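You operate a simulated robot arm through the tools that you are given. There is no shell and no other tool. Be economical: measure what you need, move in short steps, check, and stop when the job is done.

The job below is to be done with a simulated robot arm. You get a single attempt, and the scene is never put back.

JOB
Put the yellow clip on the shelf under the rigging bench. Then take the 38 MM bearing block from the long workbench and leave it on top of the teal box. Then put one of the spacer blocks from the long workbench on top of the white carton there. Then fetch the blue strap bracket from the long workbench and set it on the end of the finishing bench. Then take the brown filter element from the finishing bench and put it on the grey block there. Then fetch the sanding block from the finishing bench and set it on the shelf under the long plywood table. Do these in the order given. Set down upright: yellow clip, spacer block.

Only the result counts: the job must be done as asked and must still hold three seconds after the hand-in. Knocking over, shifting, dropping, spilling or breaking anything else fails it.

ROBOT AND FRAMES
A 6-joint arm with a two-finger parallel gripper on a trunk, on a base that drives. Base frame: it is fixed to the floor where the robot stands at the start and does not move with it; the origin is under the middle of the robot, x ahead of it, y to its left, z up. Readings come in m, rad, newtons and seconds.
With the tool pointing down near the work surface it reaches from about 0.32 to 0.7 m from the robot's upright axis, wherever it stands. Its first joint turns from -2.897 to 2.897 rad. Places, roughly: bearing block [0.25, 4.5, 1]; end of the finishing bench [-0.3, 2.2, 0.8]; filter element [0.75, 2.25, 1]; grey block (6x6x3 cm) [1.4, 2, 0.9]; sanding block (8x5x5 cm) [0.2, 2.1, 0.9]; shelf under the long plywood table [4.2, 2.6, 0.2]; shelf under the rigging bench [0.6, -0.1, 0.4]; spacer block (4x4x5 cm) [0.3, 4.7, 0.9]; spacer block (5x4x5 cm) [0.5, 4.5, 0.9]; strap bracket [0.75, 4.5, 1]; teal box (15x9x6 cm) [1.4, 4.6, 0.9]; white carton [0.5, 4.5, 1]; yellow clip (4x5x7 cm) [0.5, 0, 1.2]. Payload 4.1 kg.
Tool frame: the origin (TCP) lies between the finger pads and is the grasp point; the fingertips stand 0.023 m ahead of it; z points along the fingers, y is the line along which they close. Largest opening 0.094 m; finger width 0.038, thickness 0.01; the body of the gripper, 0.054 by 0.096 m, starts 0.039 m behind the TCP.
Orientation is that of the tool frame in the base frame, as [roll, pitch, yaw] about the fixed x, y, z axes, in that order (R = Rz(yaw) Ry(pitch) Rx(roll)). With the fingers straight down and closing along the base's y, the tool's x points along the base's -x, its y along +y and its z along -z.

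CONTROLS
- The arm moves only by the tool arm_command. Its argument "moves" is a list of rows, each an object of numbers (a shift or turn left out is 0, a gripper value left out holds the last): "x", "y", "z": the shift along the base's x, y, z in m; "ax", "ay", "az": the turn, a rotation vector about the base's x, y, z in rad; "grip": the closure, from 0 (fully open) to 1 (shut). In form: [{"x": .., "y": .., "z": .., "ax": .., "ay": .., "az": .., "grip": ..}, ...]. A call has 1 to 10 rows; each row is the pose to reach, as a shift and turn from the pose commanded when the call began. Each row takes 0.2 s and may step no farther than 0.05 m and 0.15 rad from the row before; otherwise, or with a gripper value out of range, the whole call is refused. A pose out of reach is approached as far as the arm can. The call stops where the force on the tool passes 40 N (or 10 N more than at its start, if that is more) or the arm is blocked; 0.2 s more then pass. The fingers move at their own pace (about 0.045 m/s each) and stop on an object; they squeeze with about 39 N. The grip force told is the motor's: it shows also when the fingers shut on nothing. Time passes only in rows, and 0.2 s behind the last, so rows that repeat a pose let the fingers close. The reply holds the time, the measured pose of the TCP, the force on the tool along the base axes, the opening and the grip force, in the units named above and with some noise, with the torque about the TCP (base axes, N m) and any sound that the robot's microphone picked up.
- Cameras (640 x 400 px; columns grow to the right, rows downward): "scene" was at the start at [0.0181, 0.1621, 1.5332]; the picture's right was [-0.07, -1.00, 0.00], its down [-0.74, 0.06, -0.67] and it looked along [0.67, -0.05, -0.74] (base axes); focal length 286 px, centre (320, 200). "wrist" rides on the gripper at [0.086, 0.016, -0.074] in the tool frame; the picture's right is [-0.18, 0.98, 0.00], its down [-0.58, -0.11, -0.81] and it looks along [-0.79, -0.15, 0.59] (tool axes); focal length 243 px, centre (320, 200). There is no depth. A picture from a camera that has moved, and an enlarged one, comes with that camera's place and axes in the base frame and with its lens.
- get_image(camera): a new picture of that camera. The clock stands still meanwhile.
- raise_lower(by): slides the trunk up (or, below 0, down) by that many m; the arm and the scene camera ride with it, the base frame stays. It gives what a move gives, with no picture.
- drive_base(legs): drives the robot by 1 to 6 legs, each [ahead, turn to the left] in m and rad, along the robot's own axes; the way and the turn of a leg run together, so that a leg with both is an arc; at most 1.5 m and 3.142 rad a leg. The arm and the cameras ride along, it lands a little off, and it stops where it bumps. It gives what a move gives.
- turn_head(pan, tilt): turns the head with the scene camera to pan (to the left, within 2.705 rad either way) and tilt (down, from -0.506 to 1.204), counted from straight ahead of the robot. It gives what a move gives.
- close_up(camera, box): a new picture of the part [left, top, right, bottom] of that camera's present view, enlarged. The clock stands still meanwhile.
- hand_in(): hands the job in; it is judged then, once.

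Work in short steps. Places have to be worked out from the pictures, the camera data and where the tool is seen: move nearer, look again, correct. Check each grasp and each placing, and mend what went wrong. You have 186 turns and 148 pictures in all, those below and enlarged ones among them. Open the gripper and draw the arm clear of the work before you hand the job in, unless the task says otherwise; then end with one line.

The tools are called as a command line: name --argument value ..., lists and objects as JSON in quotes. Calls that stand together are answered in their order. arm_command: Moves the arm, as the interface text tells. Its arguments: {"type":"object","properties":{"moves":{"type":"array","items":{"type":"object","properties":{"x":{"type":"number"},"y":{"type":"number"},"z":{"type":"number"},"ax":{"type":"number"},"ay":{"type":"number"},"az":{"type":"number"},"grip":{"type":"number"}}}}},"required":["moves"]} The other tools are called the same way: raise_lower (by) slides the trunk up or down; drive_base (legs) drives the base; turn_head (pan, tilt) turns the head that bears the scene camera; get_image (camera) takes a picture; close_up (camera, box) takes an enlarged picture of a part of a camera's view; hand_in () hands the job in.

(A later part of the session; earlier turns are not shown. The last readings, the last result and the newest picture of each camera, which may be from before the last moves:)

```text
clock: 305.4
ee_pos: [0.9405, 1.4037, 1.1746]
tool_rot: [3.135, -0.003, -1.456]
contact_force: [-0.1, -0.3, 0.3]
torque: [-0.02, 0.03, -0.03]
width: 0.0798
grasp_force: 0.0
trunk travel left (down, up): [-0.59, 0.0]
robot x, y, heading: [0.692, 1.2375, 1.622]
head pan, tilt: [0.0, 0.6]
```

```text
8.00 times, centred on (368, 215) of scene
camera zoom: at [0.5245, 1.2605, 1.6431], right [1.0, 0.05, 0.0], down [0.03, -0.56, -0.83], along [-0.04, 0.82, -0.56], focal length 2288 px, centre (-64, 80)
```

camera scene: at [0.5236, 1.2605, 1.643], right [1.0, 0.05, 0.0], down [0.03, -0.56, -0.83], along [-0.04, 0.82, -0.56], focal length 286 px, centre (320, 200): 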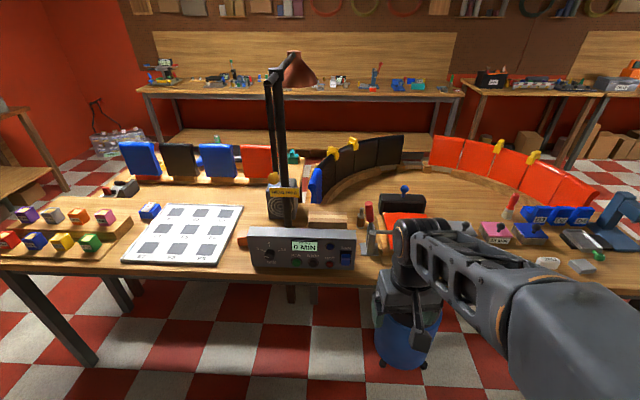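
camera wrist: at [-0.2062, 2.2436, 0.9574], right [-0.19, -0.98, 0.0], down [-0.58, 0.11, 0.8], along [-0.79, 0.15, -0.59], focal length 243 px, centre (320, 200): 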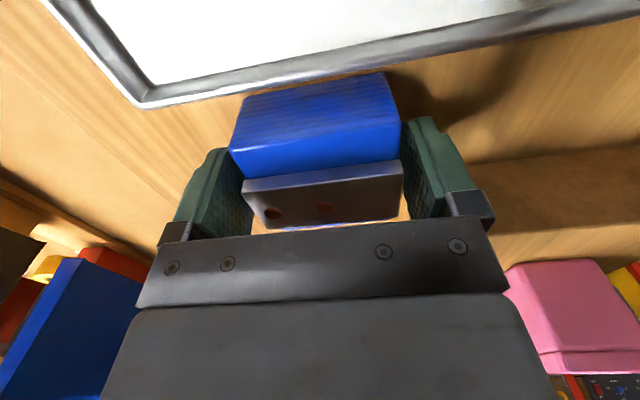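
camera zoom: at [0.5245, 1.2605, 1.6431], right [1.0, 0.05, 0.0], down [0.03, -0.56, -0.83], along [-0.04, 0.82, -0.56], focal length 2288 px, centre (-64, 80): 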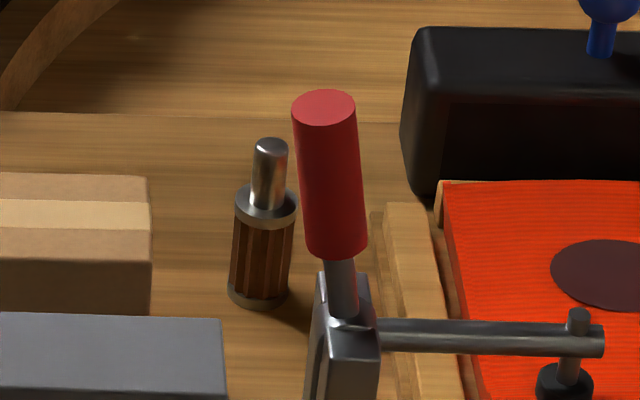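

The brown pleated cartridge with a stem is the filter element, at about (0.655, 2.234), cap z≈0.90, stem top ≈0.943. A red clamp handle stands at ≈(0.665, 2.15), so I'll turn the gripper so fingers close along y with the camera on the +x side. Rotating first in the open.

arm_command --moves '[{"az": 0.15}, {"az": 0.3}, {"az": 0.45, "x": -0.03}, {"az": 0.6, "x": -0.06}, {"az": 0.75, "x": -0.09}, {"az": 0.9, "x": -0.12}, {"az": 1.05, "x": -0.15}, {"az": 1.2, "x": -0.18}, {"az": 1.35, "x": -0.21}, {"az": 1.5, "x": -0.24}]'

drive_base --legs '[[0.29, -0.05]]'

arm_command --moves '[{"y": 0.03, "z": 0.03, "grip": 0.3}, {"y": 0.06, "z": 0.05}, {"y": 0.1, "z": 0.05}, {"y": 0.14, "z": 0.05}]'

get_image --camera "scene"

get_image --camera "wrist"

```text
clock: 307.1
ee_pos: [0.7994, 1.4097, 1.1582]
tool_rot: [2.964, 0.063, -0.432]
contact_force: [-0.2, 0.5, -0.7]
torque: [0.03, -0.02, -0.04]
width: 0.0799
grasp_force: 0.0
out of reach, approached as far as the arm can: row 6, 7, 8
trunk travel left (down, up): [-0.59, 0.0]
robot x, y, heading: [0.693, 1.2414, 1.622]
head pan, tilt: [0.0, 0.6]
stopped in row 8: the arm was blocked; the commanded pose is now the measured one
```

```text
clock: 309.1
ee_pos: [0.7983, 1.6955, 1.1597]
tool_rot: [2.965, 0.062, -0.475]
contact_force: [0.6, 0.5, -0.2]
torque: [-0.01, 0.02, 0.02]
width: 0.0799
grasp_force: 0.0
trunk travel left (down, up): [-0.59, 0.0]
robot x, y, heading: [0.6836, 1.529, 1.576]
head pan, tilt: [0.0, 0.6]
```

```text
clock: 310.1
ee_pos: [0.7988, 1.8367, 1.2095]
tool_rot: [2.964, 0.063, -0.479]
contact_force: [0.3, -0.1, -0.1]
torque: [0.0, -0.01, 0.01]
width: 0.0659
grasp_force: 0.0
trunk travel left (down, up): [-0.59, 0.0]
robot x, y, heading: [0.6815, 1.5305, 1.578]
head pan, tilt: [0.0, 0.6]
```

```text
46 pictures are left
camera scene: at [0.517, 1.5593, 1.643], right [1.0, 0.01, 0.0], down [0.0, -0.57, -0.82], along [0.0, 0.82, -0.57], focal length 286 px, centre (320, 200)
```

scene: 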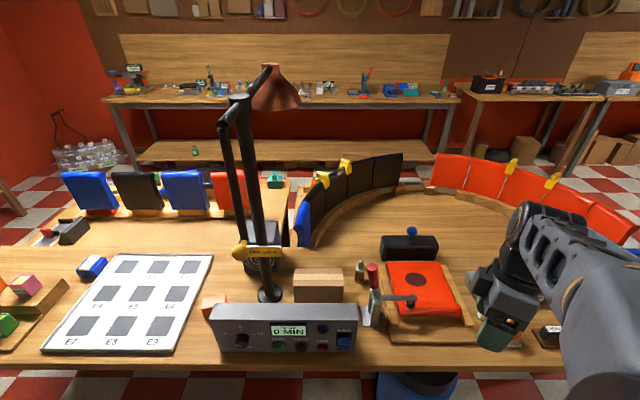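

```text
45 pictures are left
camera wrist: at [0.8783, 1.793, 1.2804], right [-0.6, -0.78, 0.18], down [-0.36, 0.47, 0.81], along [-0.72, 0.42, -0.56], focal length 243 px, centre (320, 200)
```

wrist: 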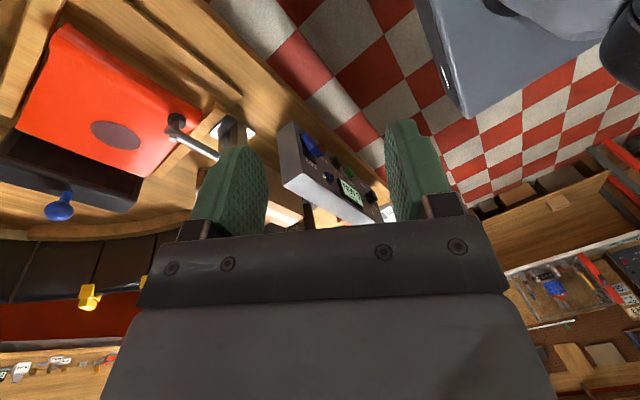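

The rotation stalled near the body, leaving the tool tilted. Nothing was touched; I correct the tilt now that the arm is extended, then finish the yaw.

arm_command --moves '[{"ax": 0.064, "ay": -0.068, "y": 0.02}, {"ax": 0.128, "ay": -0.137, "y": 0.05}]'

arm_command --moves '[{"az": 0.12, "x": -0.03, "y": 0.02}, {"az": 0.24, "x": -0.06, "y": 0.04}, {"az": 0.36, "x": -0.09, "y": 0.07}, {"az": 0.48, "x": -0.12, "y": 0.1}]'

```text
clock: 310.7
ee_pos: [0.7951, 1.8855, 1.2079]
tool_rot: [-3.141, -0.002, -0.47]
contact_force: [-0.2, 0.0, 0.2]
torque: [-0.01, -0.02, 0.03]
width: 0.0659
grasp_force: 0.1
trunk travel left (down, up): [-0.59, 0.0]
robot x, y, heading: [0.6831, 1.5293, 1.578]
head pan, tilt: [0.0, 0.6]
```

```text
clock: 311.7
ee_pos: [0.6753, 1.9886, 1.2093]
tool_rot: [3.141, -0.002, 0.01]
contact_force: [-0.2, 0.6, -0.8]
torque: [-0.03, 0.0, 0.01]
width: 0.0656
grasp_force: 0.0
trunk travel left (down, up): [-0.59, 0.0]
robot x, y, heading: [0.6823, 1.5313, 1.572]
head pan, tilt: [0.0, 0.6]
```

Tool is vertical with yaw≈0. Moving above the filter element and looking.

arm_command --moves '[{"y": 0.04}, {"y": 0.08}, {"y": 0.12}, {"y": 0.16, "x": -0.01}, {"y": 0.2, "x": -0.02}, {"y": 0.24, "x": -0.02}]'

get_image --camera "wrist"

close_up --camera "scene" --box '[300, 220, 460, 320]'

```text
clock: 313.1
ee_pos: [0.6643, 2.2027, 1.2012]
tool_rot: [-3.142, -0.001, 0.009]
contact_force: [-0.1, -0.1, 0.7]
torque: [0.06, 0.0, -0.02]
width: 0.0656
grasp_force: 0.1
out of reach, approached as far as the arm can: row 6
trunk travel left (down, up): [-0.59, 0.0]
robot x, y, heading: [0.6819, 1.5298, 1.579]
head pan, tilt: [0.0, 0.6]
```

```text
44 pictures are left
camera wrist: at [0.7502, 2.1876, 1.2761], right [-0.18, -0.98, 0.0], down [-0.58, 0.1, 0.81], along [-0.79, 0.14, -0.59], focal length 243 px, centre (320, 200)
```

wrist: 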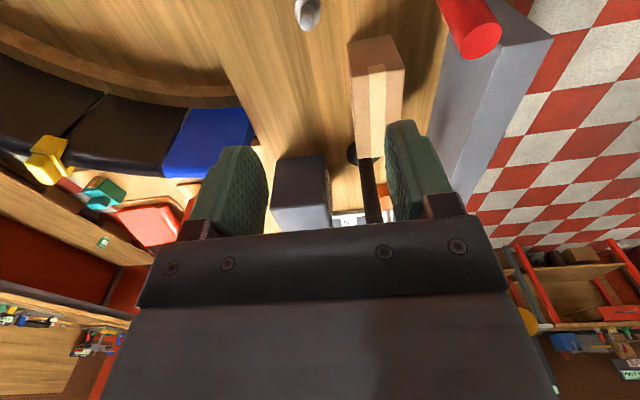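

```text
4.00 times, centred on (380, 270) of scene
camera zoom: at [0.5169, 1.5556, 1.6432], right [1.0, 0.01, 0.0], down [0.0, -0.56, -0.83], along [0.0, 0.83, -0.56], focal length 1144 px, centre (80, -80)
```

zoom: 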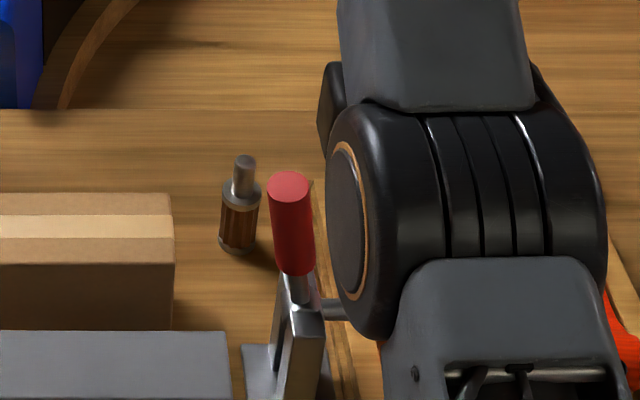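

Handle top found at ≈(0.655, 2.087, 1.073), right under where the forearm would pass. I'll lean the tool 0.4 rad (wrist toward +x) so the forearm clears it, and come down to z≈1.05.

arm_command --moves '[{"ay": 0.1, "x": 0.02, "z": -0.03}, {"ay": 0.2, "x": 0.03, "z": -0.06}, {"ay": 0.3, "x": 0.03, "z": -0.1, "y": 0.01}, {"ay": 0.4, "x": 0.03, "z": -0.14, "y": 0.02}]'

get_image --camera "wrist"

get_image --camera "scene"

```text
clock: 314.1
ee_pos: [0.6919, 2.2246, 1.0594]
tool_rot: [-3.14, 0.402, 0.01]
contact_force: [-0.4, 0.2, 0.4]
torque: [0.01, 0.01, -0.01]
width: 0.0658
grasp_force: 0.1
trunk travel left (down, up): [-0.59, 0.0]
robot x, y, heading: [0.6828, 1.5302, 1.578]
head pan, tilt: [0.0, 0.6]
```

```text
42 pictures are left
camera wrist: at [0.8008, 2.2093, 1.0946], right [-0.16, -0.98, 0.07], down [-0.22, 0.1, 0.97], along [-0.96, 0.14, -0.24], focal length 243 px, centre (320, 200)
```

wrist: 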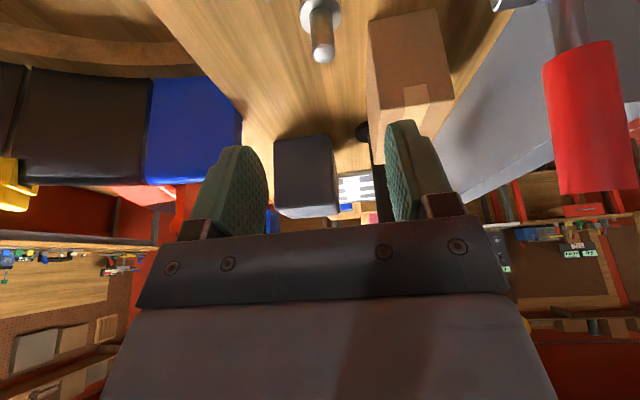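

```text
41 pictures are left
camera scene: at [0.5171, 1.5591, 1.6431], right [1.0, 0.01, 0.0], down [0.0, -0.57, -0.82], along [0.0, 0.82, -0.57], focal length 286 px, centre (320, 200)
```

scene: 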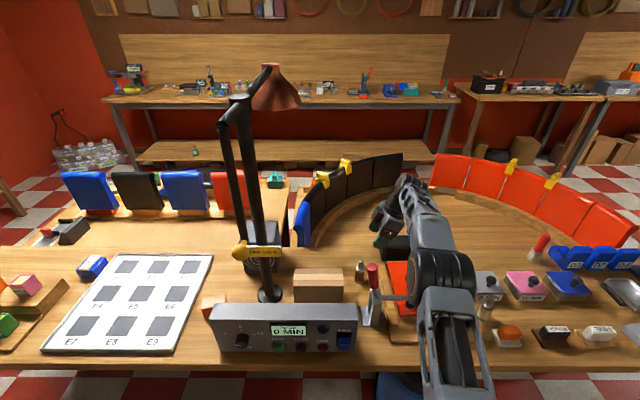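

The arm now clears the handle. Filter axis ≈(0.653, 2.224), cap top z≈0.91, stem top ≈0.947. Approaching along the tool axis to z≈0.91.

arm_command --moves '[{"x": 0.004, "z": -0.035}, {"x": -0.008, "z": -0.07}, {"x": -0.022, "z": -0.105}, {"x": -0.032, "z": -0.13}]'

get_image --camera "wrist"

```text
clock: 315.1
ee_pos: [0.6561, 2.2268, 0.9309]
tool_rot: [-3.137, 0.401, 0.008]
contact_force: [0.0, 0.8, 0.3]
torque: [0.02, 0.01, -0.01]
width: 0.0659
grasp_force: 0.2
trunk travel left (down, up): [-0.59, 0.0]
robot x, y, heading: [0.6874, 1.5268, 1.575]
head pan, tilt: [0.0, 0.6]
```

```text
40 pictures are left
camera wrist: at [0.7656, 2.2128, 0.9651], right [-0.16, -0.98, 0.07], down [-0.22, 0.1, 0.97], along [-0.96, 0.14, -0.24], focal length 243 px, centre (320, 200)
```

wrist: 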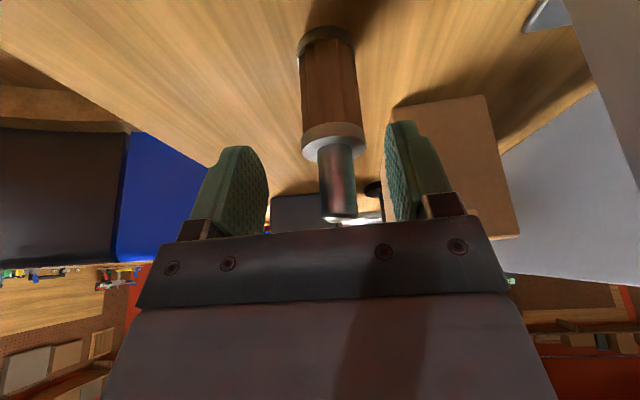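

Centred. Down 2 cm more so the pads meet the cap, then close.

arm_command --moves '[{"x": -0.002, "y": -0.001, "z": -0.01}, {"x": -0.004, "y": -0.001, "z": -0.022}]'

arm_command --moves '[{"grip": 1}, {"grip": 1}, {"grip": 1}, {"grip": 1}]'

get_image --camera "wrist"

```text
clock: 315.7
ee_pos: [0.6544, 2.2237, 0.908]
tool_rot: [-3.138, 0.401, 0.007]
contact_force: [0.5, 0.0, 0.1]
torque: [-0.03, -0.02, 0.02]
width: 0.0659
grasp_force: 0.1
trunk travel left (down, up): [-0.59, 0.0]
robot x, y, heading: [0.6842, 1.5284, 1.574]
head pan, tilt: [0.0, 0.6]
```

```text
clock: 316.7
ee_pos: [0.6552, 2.2242, 0.9079]
tool_rot: [-3.138, 0.401, 0.008]
contact_force: [0.2, -0.3, 0.3]
torque: [-0.01, 0.03, -0.01]
width: 0.0315
grasp_force: 38.7
trunk travel left (down, up): [-0.59, 0.0]
robot x, y, heading: [0.6839, 1.5304, 1.58]
head pan, tilt: [0.0, 0.6]
```

```text
39 pictures are left
camera wrist: at [0.763, 2.2099, 0.9431], right [-0.16, -0.98, 0.07], down [-0.22, 0.1, 0.97], along [-0.96, 0.14, -0.24], focal length 243 px, centre (320, 200)
```

wrist: 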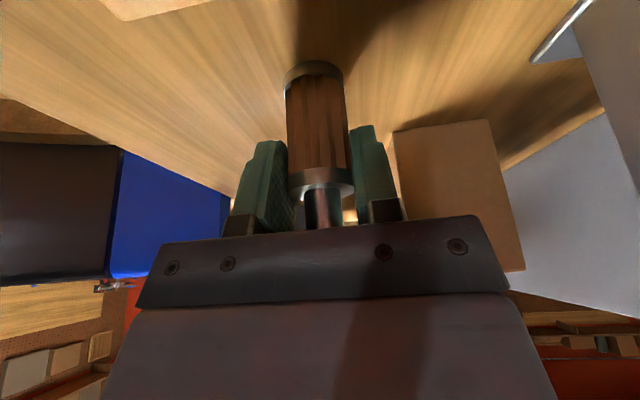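

Gripped (0.0315). Lift, shift right away from the handle, then retract.

arm_command --moves '[{"z": 0.04}, {"z": 0.08}, {"z": 0.12}, {"z": 0.15, "x": 0.02}, {"z": 0.17, "x": 0.06}, {"z": 0.18, "x": 0.1}, {"z": 0.19, "x": 0.13, "y": -0.02}, {"z": 0.2, "x": 0.15, "y": -0.05}, {"z": 0.2, "x": 0.15, "y": -0.09}, {"z": 0.2, "x": 0.15, "y": -0.13}]'

get_image --camera "wrist"

```text
clock: 318.9
ee_pos: [0.8057, 2.0966, 1.1103]
tool_rot: [-3.135, 0.399, 0.012]
contact_force: [-0.4, -0.3, -0.3]
torque: [0.01, 0.0, 0.04]
width: 0.0318
grasp_force: 38.9
out of reach, approached as far as the arm can: row 6
trunk travel left (down, up): [-0.59, 0.0]
robot x, y, heading: [0.6844, 1.5293, 1.576]
head pan, tilt: [0.0, 0.6]
```

```text
38 pictures are left
camera wrist: at [0.9146, 2.0815, 1.1448], right [-0.16, -0.98, 0.07], down [-0.22, 0.1, 0.97], along [-0.96, 0.14, -0.24], focal length 243 px, centre (320, 200)
```

wrist: 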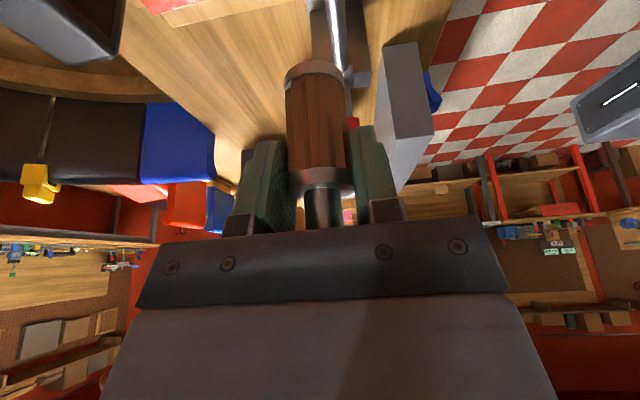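

Filter held upright. Drive to in front of the grey block (x≈1.4).

drive_base --legs '[[-0.3, 0], [0, -1.571], [0.62, 0], [0, 1.571]]'

get_image --camera "scene"

```text
clock: 331.4
ee_pos: [1.4071, 1.8408, 1.1086]
tool_rot: [-3.138, 0.401, 0.038]
contact_force: [0.6, 0.8, -0.6]
torque: [-0.02, 0.0, -0.03]
width: 0.0313
grasp_force: 39.0
trunk travel left (down, up): [-0.59, 0.0]
robot x, y, heading: [1.2988, 1.2717, 1.606]
head pan, tilt: [0.0, 0.6]
```

```text
37 pictures are left
camera scene: at [1.134, 1.2944, 1.643], right [1.0, 0.03, 0.0], down [0.02, -0.56, -0.83], along [-0.03, 0.82, -0.56], focal length 286 px, centre (320, 200)
```

scene: 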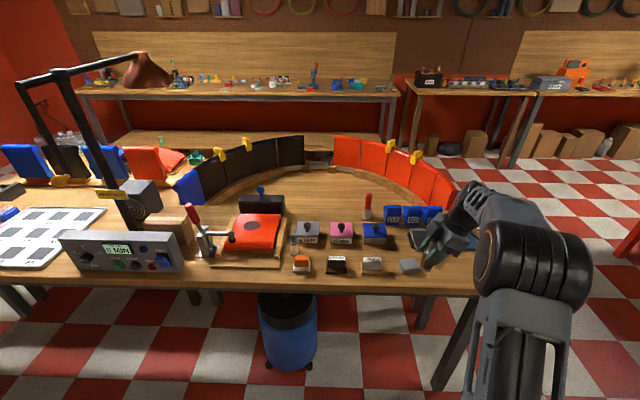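

close_up --camera "scene" --box '[340, 200, 484, 290]'

get_image --camera "wrist"

```text
4.44 times, centred on (412, 245) of scene
camera zoom: at [1.134, 1.2944, 1.643], right [1.0, 0.03, 0.0], down [0.02, -0.56, -0.83], along [-0.03, 0.82, -0.56], focal length 1271 px, centre (-89, 0)
```

zoom: 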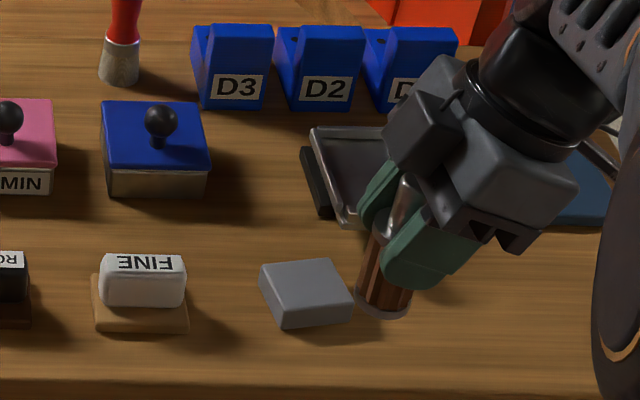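

```text
35 pictures are left
camera wrist: at [1.517, 1.8295, 1.1443], right [-0.13, -0.99, 0.07], down [-0.23, 0.1, 0.97], along [-0.96, 0.11, -0.24], focal length 243 px, centre (320, 200)
```

wrist: 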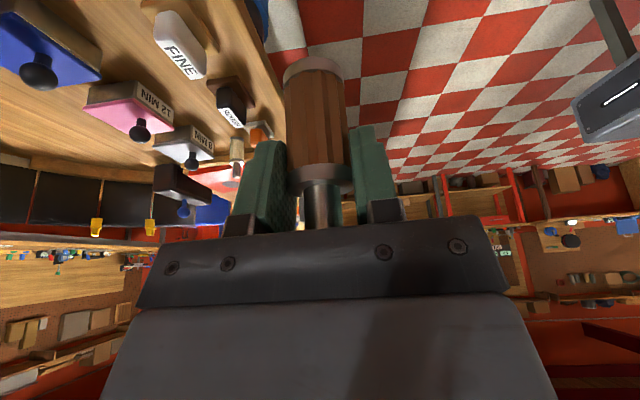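

Grey block top centre ≈(1.425, 2.022), z≈0.878. Advancing 0.17 m (straightening a bit) keeps the filter well above everything.

drive_base --legs '[[0.17, -0.035]]'

get_image --camera "scene"

```text
clock: 332.9
ee_pos: [1.4252, 2.004, 1.109]
tool_rot: [-3.14, 0.4, 0.004]
contact_force: [-0.3, 0.6, -0.3]
torque: [-0.01, -0.01, 0.02]
width: 0.0312
grasp_force: 38.5
trunk travel left (down, up): [-0.59, 0.0]
robot x, y, heading: [1.3019, 1.4367, 1.573]
head pan, tilt: [0.0, 0.6]
```

```text
34 pictures are left
camera scene: at [1.1323, 1.4667, 1.643], right [1.0, 0.0, 0.0], down [0.0, -0.57, -0.82], along [0.0, 0.82, -0.57], focal length 286 px, centre (320, 200)
```

scene: 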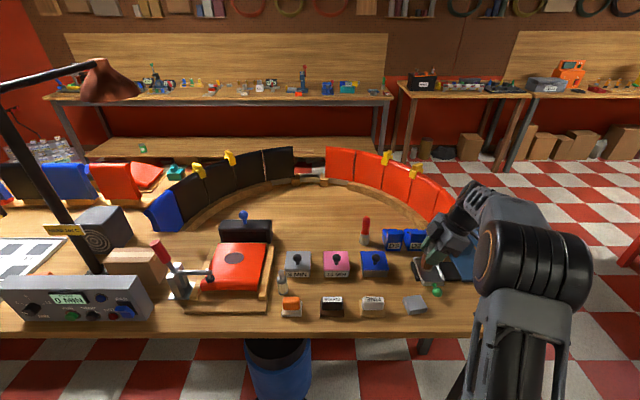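

Both views agree: block centre (1.4255, 2.024). Lowering to z≈0.97 above it.

arm_command --moves '[{"y": 0.02, "z": -0.03}, {"y": 0.02, "z": -0.07}, {"y": 0.02, "z": -0.11}, {"y": 0.02, "z": -0.138}]'

get_image --camera "wrist"

close_up --camera "scene" --box '[370, 240, 466, 320]'

```text
clock: 333.9
ee_pos: [1.4244, 2.0214, 0.9712]
tool_rot: [-3.139, 0.399, 0.004]
contact_force: [-0.7, 0.2, -0.9]
torque: [0.01, 0.04, 0.01]
width: 0.0312
grasp_force: 38.9
trunk travel left (down, up): [-0.59, 0.0]
robot x, y, heading: [1.3003, 1.437, 1.57]
head pan, tilt: [0.0, 0.6]
```

```text
33 pictures are left
camera wrist: at [1.5322, 2.0062, 1.0058], right [-0.17, -0.98, 0.07], down [-0.22, 0.11, 0.97], along [-0.96, 0.15, -0.24], focal length 243 px, centre (320, 200)
```

wrist: 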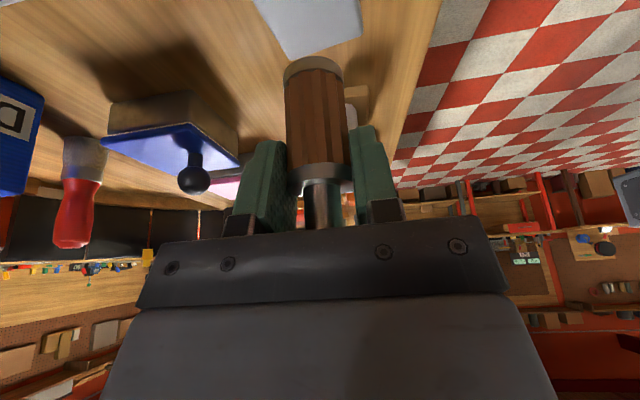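

```text
5.00 times, centred on (418, 280) of scene
camera zoom: at [1.1324, 1.4661, 1.6431], right [1.0, 0.0, 0.0], down [0.0, -0.57, -0.82], along [0.0, 0.82, -0.57], focal length 1430 px, centre (-170, -200)
```

zoom: 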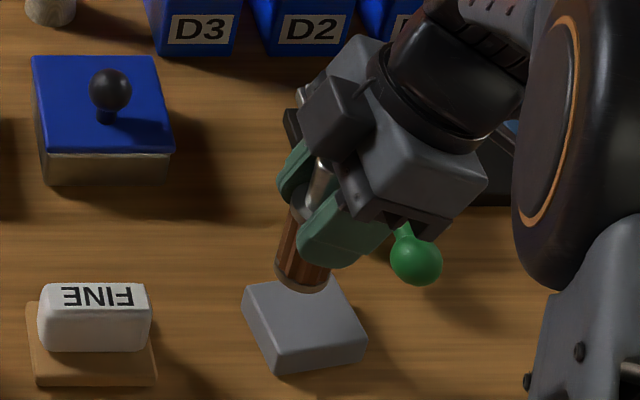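

Filter bottom is over the block with margin. Nudging 4 mm in x and lowering in steps.

arm_command --moves '[{"x": 0.004, "y": -0.001, "z": -0.01}, {"x": 0.004, "y": -0.001, "z": -0.02}]'

arm_command --moves '[{"z": -0.004}, {"z": -0.008}]'

close_up --camera "scene" --box '[370, 240, 466, 320]'

```text
clock: 334.5
ee_pos: [1.4291, 2.0207, 0.9511]
tool_rot: [-3.139, 0.399, 0.005]
contact_force: [0.3, -0.2, -1.0]
torque: [-0.03, -0.02, -0.01]
width: 0.0311
grasp_force: 38.6
trunk travel left (down, up): [-0.59, 0.0]
robot x, y, heading: [1.2976, 1.4375, 1.566]
head pan, tilt: [0.0, 0.6]
```

```text
clock: 335.1
ee_pos: [1.4292, 2.0207, 0.9431]
tool_rot: [-3.14, 0.4, 0.004]
contact_force: [-0.2, 0.2, 0.3]
torque: [0.02, 0.02, 0.0]
width: 0.0313
grasp_force: 39.3
trunk travel left (down, up): [-0.59, 0.0]
robot x, y, heading: [1.301, 1.4321, 1.574]
head pan, tilt: [0.0, 0.6]
```

```text
5.00 times, centred on (418, 280) of scene
camera zoom: at [1.1323, 1.4657, 1.643], right [1.0, 0.0, 0.0], down [0.0, -0.56, -0.83], along [0.0, 0.83, -0.56], focal length 1430 px, centre (-170, -200)
```

zoom: 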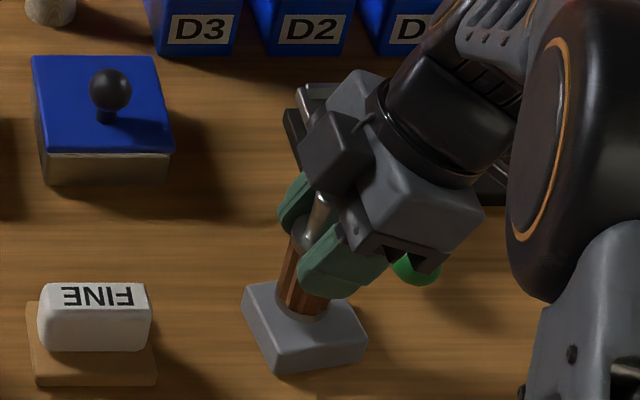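

Very close to the surface and centred. Two 3 mm steps.

arm_command --moves '[{"z": -0.003}]'

arm_command --moves '[{"z": -0.003}]'

```text
clock: 335.5
ee_pos: [1.4281, 2.0219, 0.9415]
tool_rot: [-3.138, 0.399, 0.002]
contact_force: [-1.0, 0.5, -1.0]
torque: [0.01, 0.0, 0.01]
width: 0.0313
grasp_force: 39.0
trunk travel left (down, up): [-0.59, 0.0]
robot x, y, heading: [1.3001, 1.432, 1.569]
head pan, tilt: [0.0, 0.6]
```

```text
clock: 335.9
ee_pos: [1.4271, 2.0222, 0.9384]
tool_rot: [-3.138, 0.4, 0.004]
contact_force: [-0.6, 0.3, 0.5]
torque: [0.01, 0.0, 0.01]
width: 0.0312
grasp_force: 39.4
trunk travel left (down, up): [-0.59, 0.0]
robot x, y, heading: [1.3023, 1.4391, 1.567]
head pan, tilt: [0.0, 0.6]
```

arm_command --moves '[{"z": -0.003}]'

```text
clock: 336.3
ee_pos: [1.4276, 2.0221, 0.9354]
tool_rot: [-3.138, 0.4, 0.004]
contact_force: [0.6, 0.9, -0.2]
torque: [0.0, -0.04, 0.04]
width: 0.0312
grasp_force: 38.9
trunk travel left (down, up): [-0.59, 0.0]
robot x, y, heading: [1.2971, 1.4403, 1.578]
head pan, tilt: [0.0, 0.6]
```

No contact yet; another 3 mm.

arm_command --moves '[{"z": -0.003}]'

```text
clock: 336.7
ee_pos: [1.429, 2.0227, 0.9327]
tool_rot: [-3.136, 0.397, 0.005]
contact_force: [-1.1, -1.1, 11.8]
torque: [-0.13, 0.09, 0.01]
width: 0.0312
grasp_force: 39.1
trunk travel left (down, up): [-0.59, 0.0]
robot x, y, heading: [1.3004, 1.433, 1.569]
head pan, tilt: [0.0, 0.6]
```

Contact (12 N). Opening and withdrawing along the tool axis.

arm_command --moves '[{"grip": 0.8}, {"grip": 0.5}, {"grip": 0.3}, {"grip": 0.3}]'

arm_command --moves '[{"x": 0.012, "z": 0.028}, {"x": 0.028, "z": 0.066}, {"x": 0.044, "z": 0.104}, {"x": 0.055, "z": 0.14}, {"x": 0.06, "z": 0.17}]'

close_up --camera "scene" --box '[370, 240, 466, 320]'

```text
clock: 337.7
ee_pos: [1.4283, 2.0205, 0.9306]
tool_rot: [-3.139, 0.399, 0.003]
contact_force: [0.1, -1.0, 2.1]
torque: [0.02, 0.01, 0.01]
width: 0.066
grasp_force: 0.1
trunk travel left (down, up): [-0.59, 0.0]
robot x, y, heading: [1.2992, 1.4371, 1.573]
head pan, tilt: [0.0, 0.6]
```

```text
clock: 338.9
ee_pos: [1.4859, 2.0231, 1.1023]
tool_rot: [-3.139, 0.398, 0.005]
contact_force: [0.0, -0.6, -0.4]
torque: [0.02, -0.03, -0.01]
width: 0.066
grasp_force: 0.0
trunk travel left (down, up): [-0.59, 0.0]
robot x, y, heading: [1.3021, 1.4374, 1.574]
head pan, tilt: [0.0, 0.6]
```

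```text
5.00 times, centred on (418, 280) of scene
camera zoom: at [1.1322, 1.4653, 1.643], right [1.0, 0.0, 0.0], down [0.0, -0.56, -0.83], along [0.0, 0.83, -0.56], focal length 1430 px, centre (-170, -200)
```

zoom: 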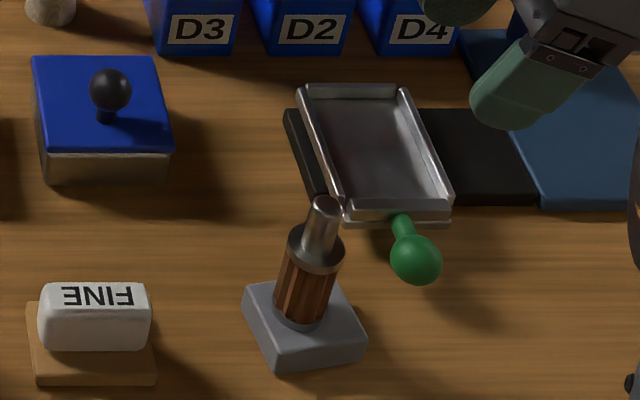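

Filter stands centred on the grey block; step 5 done. Retract, make the tool vertical, and drive to the sanding block near (0.19, 2.08).

arm_command --moves '[{"y": -0.04, "z": 0.02, "ay": -0.1}, {"y": -0.08, "z": 0.04, "ay": -0.2}, {"y": -0.12, "z": 0.06, "ay": -0.3}, {"y": -0.16, "z": 0.08, "ay": -0.4}]'

drive_base --legs '[[-0.22, 0], [0, 1.571], [1.15, 0], [0, -1.571]]'

get_image --camera "scene"

```text
clock: 339.9
ee_pos: [1.4868, 1.8566, 1.1777]
tool_rot: [-3.14, -0.001, 0.004]
contact_force: [-0.2, 0.0, 0.9]
torque: [-0.02, -0.03, 0.0]
width: 0.0658
grasp_force: 0.1
trunk travel left (down, up): [-0.59, 0.0]
robot x, y, heading: [1.3019, 1.4331, 1.572]
head pan, tilt: [0.0, 0.6]
```

```text
clock: 354.5
ee_pos: [0.373, 1.6646, 1.1767]
tool_rot: [-3.139, 0.0, -0.025]
contact_force: [0.2, 0.2, 0.3]
torque: [0.0, 0.0, 0.02]
width: 0.0656
grasp_force: 0.0
trunk travel left (down, up): [-0.59, 0.0]
robot x, y, heading: [0.1709, 1.2438, 1.54]
head pan, tilt: [0.0, 0.6]
```

```text
29 pictures are left
camera scene: at [0.0051, 1.2805, 1.643], right [1.0, -0.03, 0.0], down [-0.02, -0.56, -0.83], along [0.03, 0.82, -0.56], focal length 286 px, centre (320, 200)
```

scene: 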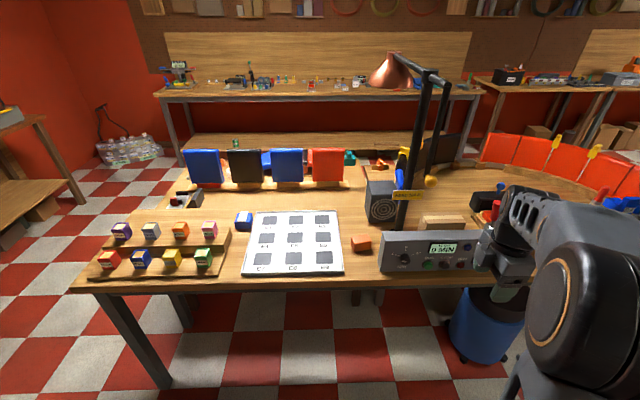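

close_up --camera "scene" --box '[330, 210, 426, 280]'

```text
5.71 times, centred on (378, 245) of scene
camera zoom: at [0.0051, 1.2805, 1.643], right [1.0, -0.03, 0.0], down [-0.02, -0.56, -0.83], along [0.03, 0.82, -0.56], focal length 1634 px, centre (-11, -57)
```

zoom: 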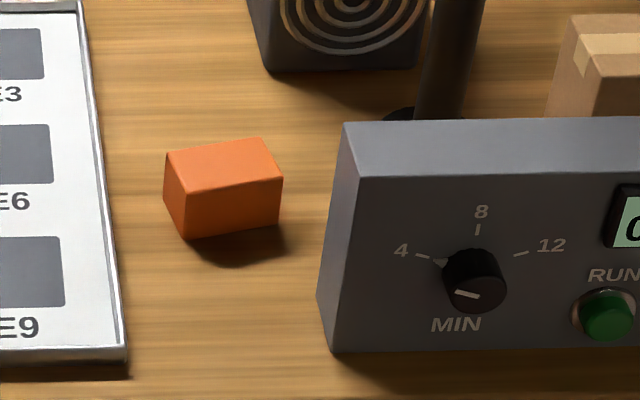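

Sanding block: centre ≈(0.194, 2.103), yaw≈+0.19, top ≈0.89; E-board left, control box right. Best grasp: fingers closing along its short side (y), camera and wrist leaning to the −x side. Rotating the tool in the open first.

arm_command --moves '[{"az": -0.15, "x": -0.02, "y": 0.01}, {"az": -0.3, "x": -0.04, "y": 0.02}, {"az": -0.45, "x": -0.06, "y": 0.03}, {"az": -0.6, "x": -0.08, "y": 0.04}, {"az": -0.75, "x": -0.1, "y": 0.05}, {"az": -0.9, "x": -0.12, "y": 0.06}, {"az": -1.05, "x": -0.14, "y": 0.07}, {"az": -1.2, "x": -0.16, "y": 0.08}, {"az": -1.35, "x": -0.18, "y": 0.08}, {"az": -1.5, "x": -0.19, "y": 0.08}]'

arm_command --moves '[{"az": -0.15}, {"az": -0.3}, {"az": -0.45}, {"az": -0.6}, {"az": -0.75}, {"az": -0.9}, {"az": -1.05}, {"az": -1.2}, {"az": -1.35}, {"az": -1.4}]'

```text
clock: 356.7
ee_pos: [0.1808, 1.7427, 1.1772]
tool_rot: [-3.14, -0.003, -1.529]
contact_force: [-0.8, -0.2, 0.0]
torque: [0.01, 0.0, 0.02]
width: 0.0657
grasp_force: 0.1
trunk travel left (down, up): [-0.59, 0.0]
robot x, y, heading: [0.1721, 1.2469, 1.537]
head pan, tilt: [0.0, 0.6]
```

```text
clock: 358.9
ee_pos: [0.1831, 1.7435, 1.1773]
tool_rot: [-3.14, -0.003, -2.93]
contact_force: [0.0, 2.0, 0.3]
torque: [0.0, -0.01, 0.01]
width: 0.0657
grasp_force: 0.1
trunk travel left (down, up): [-0.59, 0.0]
robot x, y, heading: [0.1705, 1.2479, 1.54]
head pan, tilt: [0.0, 0.6]
```

Yaw reached −2.93. Drive 0.24 m ahead, then lean the tool 0.4 rad with the gripper open wider.

drive_base --legs '[[0.24, 0.0]]'

arm_command --moves '[{"ax": 0.021, "ay": -0.098, "y": 0.02, "z": -0.03, "grip": 0.1}, {"ax": 0.042, "ay": -0.196, "y": 0.05, "z": -0.05}, {"ax": 0.062, "ay": -0.293, "y": 0.08, "z": -0.08}, {"ax": 0.083, "ay": -0.391, "y": 0.11, "z": -0.12}, {"ax": 0.083, "ay": -0.391, "y": 0.11, "z": -0.15}]'

get_image --camera "wrist"

get_image --camera "scene"

```text
clock: 360.7
ee_pos: [0.1935, 1.9836, 1.1769]
tool_rot: [-3.139, -0.002, -2.931]
contact_force: [-1.0, 0.8, 0.7]
torque: [0.04, 0.01, -0.05]
width: 0.066
grasp_force: 0.0
trunk travel left (down, up): [-0.59, 0.0]
robot x, y, heading: [0.1794, 1.4878, 1.538]
head pan, tilt: [0.0, 0.6]
```

```text
clock: 361.9
ee_pos: [0.1955, 2.094, 1.0317]
tool_rot: [-3.14, 0.4, -2.932]
contact_force: [-0.4, 0.5, -0.2]
torque: [-0.04, -0.03, 0.0]
width: 0.0847
grasp_force: 0.0
trunk travel left (down, up): [-0.59, 0.0]
robot x, y, heading: [0.1777, 1.4846, 1.531]
head pan, tilt: [0.0, 0.6]
```

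```text
27 pictures are left
camera wrist: at [0.0854, 2.0877, 1.0653], right [-0.04, 1.0, 0.07], down [0.24, -0.06, 0.97], along [0.97, 0.05, -0.24], focal length 243 px, centre (320, 200)
```

wrist: 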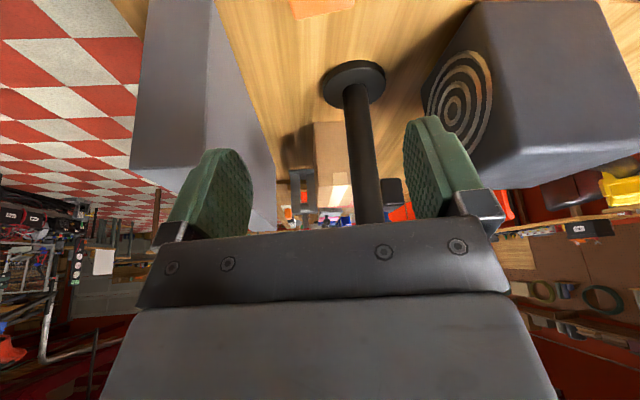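

```text
26 pictures are left
camera scene: at [0.0131, 1.5221, 1.643], right [1.0, -0.04, 0.0], down [-0.02, -0.56, -0.82], along [0.03, 0.82, -0.57], focal length 286 px, centre (320, 200)
```

scene: 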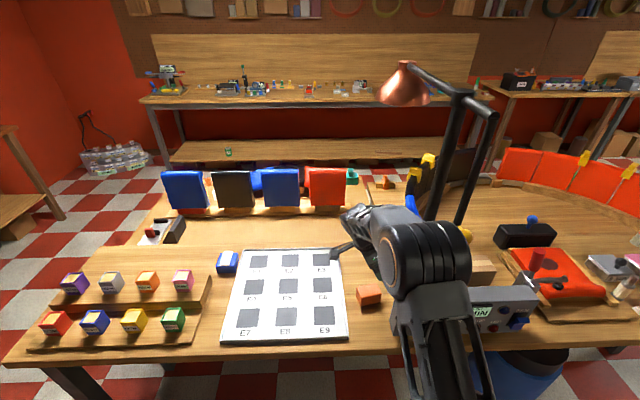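

close_up --camera "scene" --box '[330, 260, 426, 330]'

```text
5.71 times, centred on (378, 295) of scene
camera zoom: at [0.0131, 1.5221, 1.643], right [1.0, -0.04, 0.0], down [-0.02, -0.56, -0.82], along [0.03, 0.82, -0.57], focal length 1634 px, centre (-11, -343)
```

zoom: 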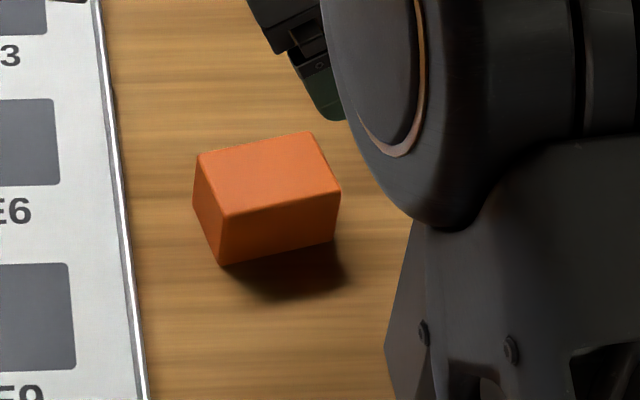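

Block centre (0.192, 2.106), yaw 0.21 matches the tool. Descending in two stages.

arm_command --moves '[{"x": -0.003, "y": 0.012, "z": -0.03}, {"x": -0.003, "y": 0.012, "z": -0.065}, {"x": -0.003, "y": 0.012, "z": -0.095}]'

get_image --camera "wrist"

```text
clock: 362.7
ee_pos: [0.1888, 2.1067, 0.9346]
tool_rot: [-3.14, 0.4, -2.934]
contact_force: [0.0, 0.0, 0.8]
torque: [-0.03, 0.01, 0.01]
width: 0.0845
grasp_force: 0.2
trunk travel left (down, up): [-0.59, 0.0]
robot x, y, heading: [0.1778, 1.4879, 1.537]
head pan, tilt: [0.0, 0.6]
```

```text
24 pictures are left
camera wrist: at [0.0789, 2.1002, 0.9699], right [-0.04, 1.0, 0.07], down [0.24, -0.06, 0.97], along [0.97, 0.05, -0.24], focal length 243 px, centre (320, 200)
```

wrist: 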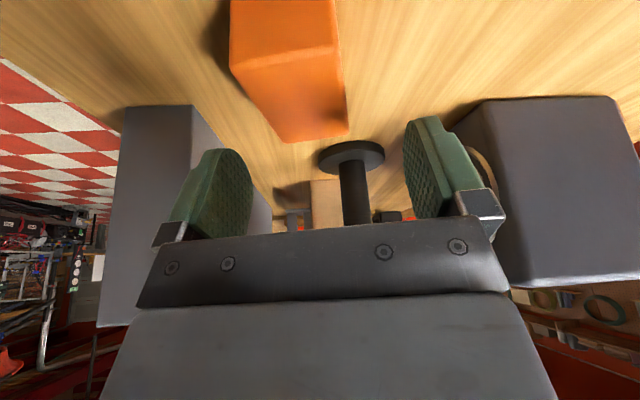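

Block lies between the fingers. Small correction, final descent, and close.

arm_command --moves '[{"y": -0.005, "z": -0.025}, {"y": -0.005, "z": -0.048}]'

arm_command --moves '[{"grip": 1}, {"grip": 1}, {"grip": 1}, {"grip": 1}]'

get_image --camera "wrist"

```text
clock: 363.3
ee_pos: [0.1906, 2.102, 0.8852]
tool_rot: [-3.141, 0.397, -2.935]
contact_force: [-0.1, -0.1, -0.5]
torque: [0.01, 0.01, -0.03]
width: 0.0845
grasp_force: 0.2
trunk travel left (down, up): [-0.59, 0.0]
robot x, y, heading: [0.1765, 1.4877, 1.537]
head pan, tilt: [0.0, 0.6]
```

```text
clock: 364.3
ee_pos: [0.1895, 2.1017, 0.8868]
tool_rot: [-3.14, 0.398, -2.932]
contact_force: [-0.6, -0.2, -0.5]
torque: [0.05, -0.01, -0.03]
width: 0.0445
grasp_force: 38.3
trunk travel left (down, up): [-0.59, 0.0]
robot x, y, heading: [0.1772, 1.4887, 1.539]
head pan, tilt: [0.0, 0.6]
```

```text
23 pictures are left
camera wrist: at [0.0803, 2.0951, 0.9206], right [-0.04, 1.0, 0.07], down [0.24, -0.06, 0.97], along [0.97, 0.05, -0.24], focal length 243 px, centre (320, 200)
```

wrist: 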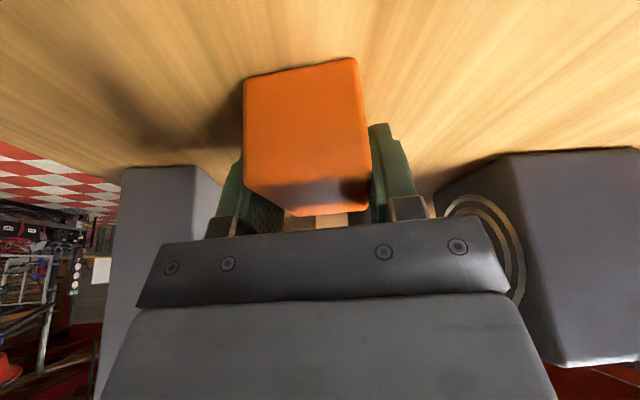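

Gripped (0.0445). Lift straight up and retract toward the robot.

arm_command --moves '[{"z": 0.04}, {"z": 0.08}, {"z": 0.12}, {"z": 0.16}, {"z": 0.2}, {"z": 0.22, "y": -0.03}, {"z": 0.23, "y": -0.07}, {"z": 0.24, "y": -0.11}, {"z": 0.24, "y": -0.15}]'

```text
clock: 366.3
ee_pos: [0.1897, 1.9511, 1.1242]
tool_rot: [-3.141, 0.398, -2.934]
contact_force: [0.5, 0.1, -0.9]
torque: [-0.03, 0.01, 0.0]
width: 0.0444
grasp_force: 38.8
trunk travel left (down, up): [-0.59, 0.0]
robot x, y, heading: [0.1817, 1.4869, 1.536]
head pan, tilt: [0.0, 0.6]
```

Now drive east along the aisle toward the long plywood table and look at it.

drive_base --legs '[[-0.25, 0], [0, -1.536], [1.3, 0], [1.1, 0]]'

turn_head --pan 0.5 --tilt 0.45

get_image --camera "scene"

```text
clock: 382.9
ee_pos: [2.9564, 1.3573, 1.1236]
tool_rot: [-3.138, 0.397, 1.88]
contact_force: [-0.3, 1.1, -0.8]
torque: [0.01, 0.04, 0.01]
width: 0.0446
grasp_force: 39.1
trunk travel left (down, up): [-0.59, 0.0]
robot x, y, heading: [2.4914, 1.3212, 0.063]
head pan, tilt: [0.0, 0.6]
```

```text
clock: 383.8
ee_pos: [2.9543, 1.3557, 1.1246]
tool_rot: [-3.141, 0.397, 1.879]
contact_force: [0.7, -0.4, -0.9]
torque: [-0.03, -0.01, -0.06]
width: 0.0445
grasp_force: 39.2
trunk travel left (down, up): [-0.59, 0.0]
robot x, y, heading: [2.4909, 1.3192, 0.06]
head pan, tilt: [0.499, 0.45]
```

```text
22 pictures are left
camera scene: at [2.4971, 1.5332, 1.6565], right [0.53, -0.85, 0.0], down [-0.37, -0.23, -0.9], along [0.76, 0.48, -0.44], focal length 286 px, centre (320, 200)
```

scene: 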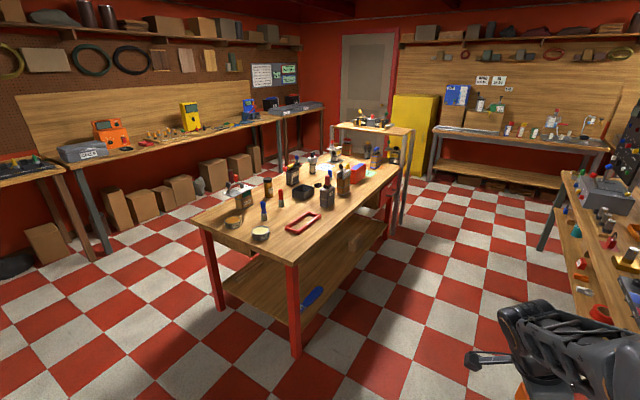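

The red-legged long table spans x≈3.4–5, y≈2.27–3.0, with a low shelf. I'll drive along its south side to x≈4.0 and face north.

drive_base --legs '[[0, 0.17], [1.3, 0], [0.25, 0], [0, 1.34]]'

turn_head --pan 0.1 --tilt 0.9

get_image --camera "scene"

```text
clock: 395.8
ee_pos: [3.967, 2.1425, 1.124]
tool_rot: [-3.139, 0.4, -2.855]
contact_force: [-0.3, 0.2, -1.3]
torque: [0.03, -0.01, 0.01]
width: 0.0444
grasp_force: 39.5
trunk travel left (down, up): [-0.59, 0.0]
robot x, y, heading: [3.9929, 1.6769, 1.615]
head pan, tilt: [0.499, 0.45]
```

```text
clock: 396.7
ee_pos: [3.9662, 2.1418, 1.1245]
tool_rot: [-3.14, 0.399, -2.856]
contact_force: [0.4, 0.7, -0.9]
torque: [-0.02, 0.01, 0.01]
width: 0.0447
grasp_force: 39.5
trunk travel left (down, up): [-0.59, 0.0]
robot x, y, heading: [3.9885, 1.6789, 1.614]
head pan, tilt: [0.099, 0.901]
```

```text
21 pictures are left
camera scene: at [3.8175, 1.6856, 1.6183], right [0.99, 0.14, 0.0], down [0.11, -0.78, -0.62], along [-0.09, 0.62, -0.78], focal length 286 px, centre (320, 200)
```

scene: 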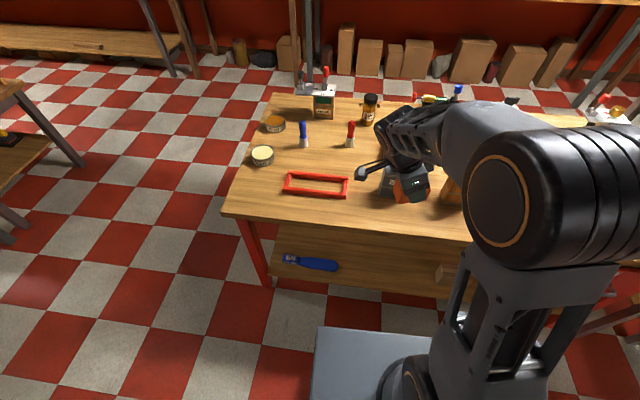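

Shelf front edge is at y≈2.26 (z≈0.2–0.25); x≈3.8–4.25 on it is free. Back off 0.2 m and turn the tool forward (wrist leaning toward the robot).

drive_base --legs '[[-0.2, -0.04]]'

arm_command --moves '[{"az": 0.15, "y": 0.01}, {"az": 0.3, "y": 0.02}, {"az": 0.45, "y": 0.03}, {"az": 0.6, "y": 0.04}, {"az": 0.75, "y": 0.05}, {"az": 0.9, "y": 0.06}, {"az": 1.05, "y": 0.06}, {"az": 1.2, "y": 0.06}, {"az": 1.33, "y": 0.06}]'

```text
clock: 398.3
ee_pos: [3.9883, 1.9414, 1.1243]
tool_rot: [3.141, 0.398, -2.891]
contact_force: [0.4, 0.1, -0.9]
torque: [0.01, 0.02, 0.0]
width: 0.0447
grasp_force: 39.0
trunk travel left (down, up): [-0.59, 0.0]
robot x, y, heading: [3.9964, 1.4758, 1.574]
head pan, tilt: [0.099, 0.901]
```

```text
clock: 400.3
ee_pos: [3.9881, 2.0009, 1.1249]
tool_rot: [-3.14, 0.4, -1.56]
contact_force: [-0.1, 0.3, -0.6]
torque: [-0.01, 0.0, -0.03]
width: 0.0443
grasp_force: 38.7
trunk travel left (down, up): [-0.59, 0.0]
robot x, y, heading: [3.9956, 1.4789, 1.574]
head pan, tilt: [0.099, 0.901]
```

Tool now leans forward. Lowering the trunk fully.

raise_lower --by -0.4

raise_lower --by -0.19

turn_head --pan 0.1 --tilt 0.55

get_image --camera "scene"

```text
clock: 404.1
ee_pos: [3.9885, 2.0014, 0.7243]
tool_rot: [-3.139, 0.397, -1.561]
contact_force: [0.0, 0.8, -0.2]
torque: [0.0, -0.01, -0.01]
width: 0.0442
grasp_force: 39.2
trunk travel left (down, up): [-0.19, 0.4]
robot x, y, heading: [3.9997, 1.4764, 1.574]
head pan, tilt: [0.099, 0.901]
```

```text
clock: 406.2
ee_pos: [3.9888, 2.0023, 0.535]
tool_rot: [-3.14, 0.397, -1.562]
contact_force: [-0.1, 0.2, -0.4]
torque: [0.0, 0.01, -0.02]
width: 0.0445
grasp_force: 39.0
trunk travel left (down, up): [0.0, 0.59]
robot x, y, heading: [4.0003, 1.4742, 1.574]
head pan, tilt: [0.099, 0.901]
```

```text
clock: 407.0
ee_pos: [3.9874, 2.0011, 0.5354]
tool_rot: [-3.138, 0.397, -1.559]
contact_force: [-0.4, 0.3, -0.6]
torque: [0.02, 0.01, 0.0]
width: 0.0447
grasp_force: 39.1
trunk travel left (down, up): [0.0, 0.59]
robot x, y, heading: [3.9971, 1.476, 1.574]
head pan, tilt: [0.099, 0.55]
```

```text
20 pictures are left
camera scene: at [3.8212, 1.5062, 1.0575], right [0.99, 0.11, 0.0], down [0.06, -0.52, -0.85], along [-0.09, 0.85, -0.52], focal length 286 px, centre (320, 200)
```

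scene: 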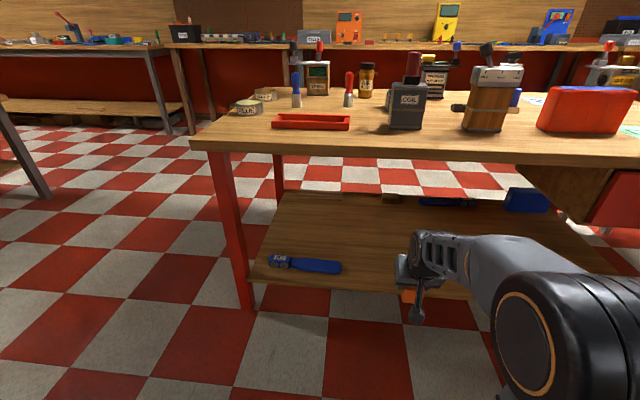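

Shelf surface ≈0.215, front edge y≈2.265; table underside ≈0.75. Lowering the arm to z≈0.31 in front of the shelf.

arm_command --moves '[{"z": -0.04, "y": 0.02}, {"z": -0.08, "y": 0.03}, {"z": -0.12, "y": 0.04}, {"z": -0.16, "y": 0.05}, {"z": -0.19, "y": 0.06}, {"z": -0.22, "y": 0.06}]'

get_image --camera "scene"

```text
clock: 408.4
ee_pos: [3.9904, 2.0619, 0.3149]
tool_rot: [-3.141, 0.399, -1.56]
contact_force: [0.7, -0.2, -1.1]
torque: [-0.01, 0.01, 0.0]
width: 0.0444
grasp_force: 39.1
trunk travel left (down, up): [0.0, 0.59]
robot x, y, heading: [3.9972, 1.4769, 1.582]
head pan, tilt: [0.099, 0.55]
```

```text
19 pictures are left
camera scene: at [3.8213, 1.5061, 1.0576], right [0.99, 0.11, 0.0], down [0.06, -0.52, -0.85], along [-0.09, 0.85, -0.52], focal length 286 px, centre (320, 200)
```

scene: 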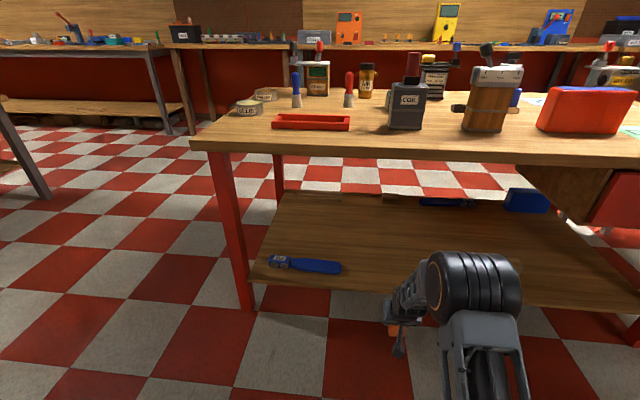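

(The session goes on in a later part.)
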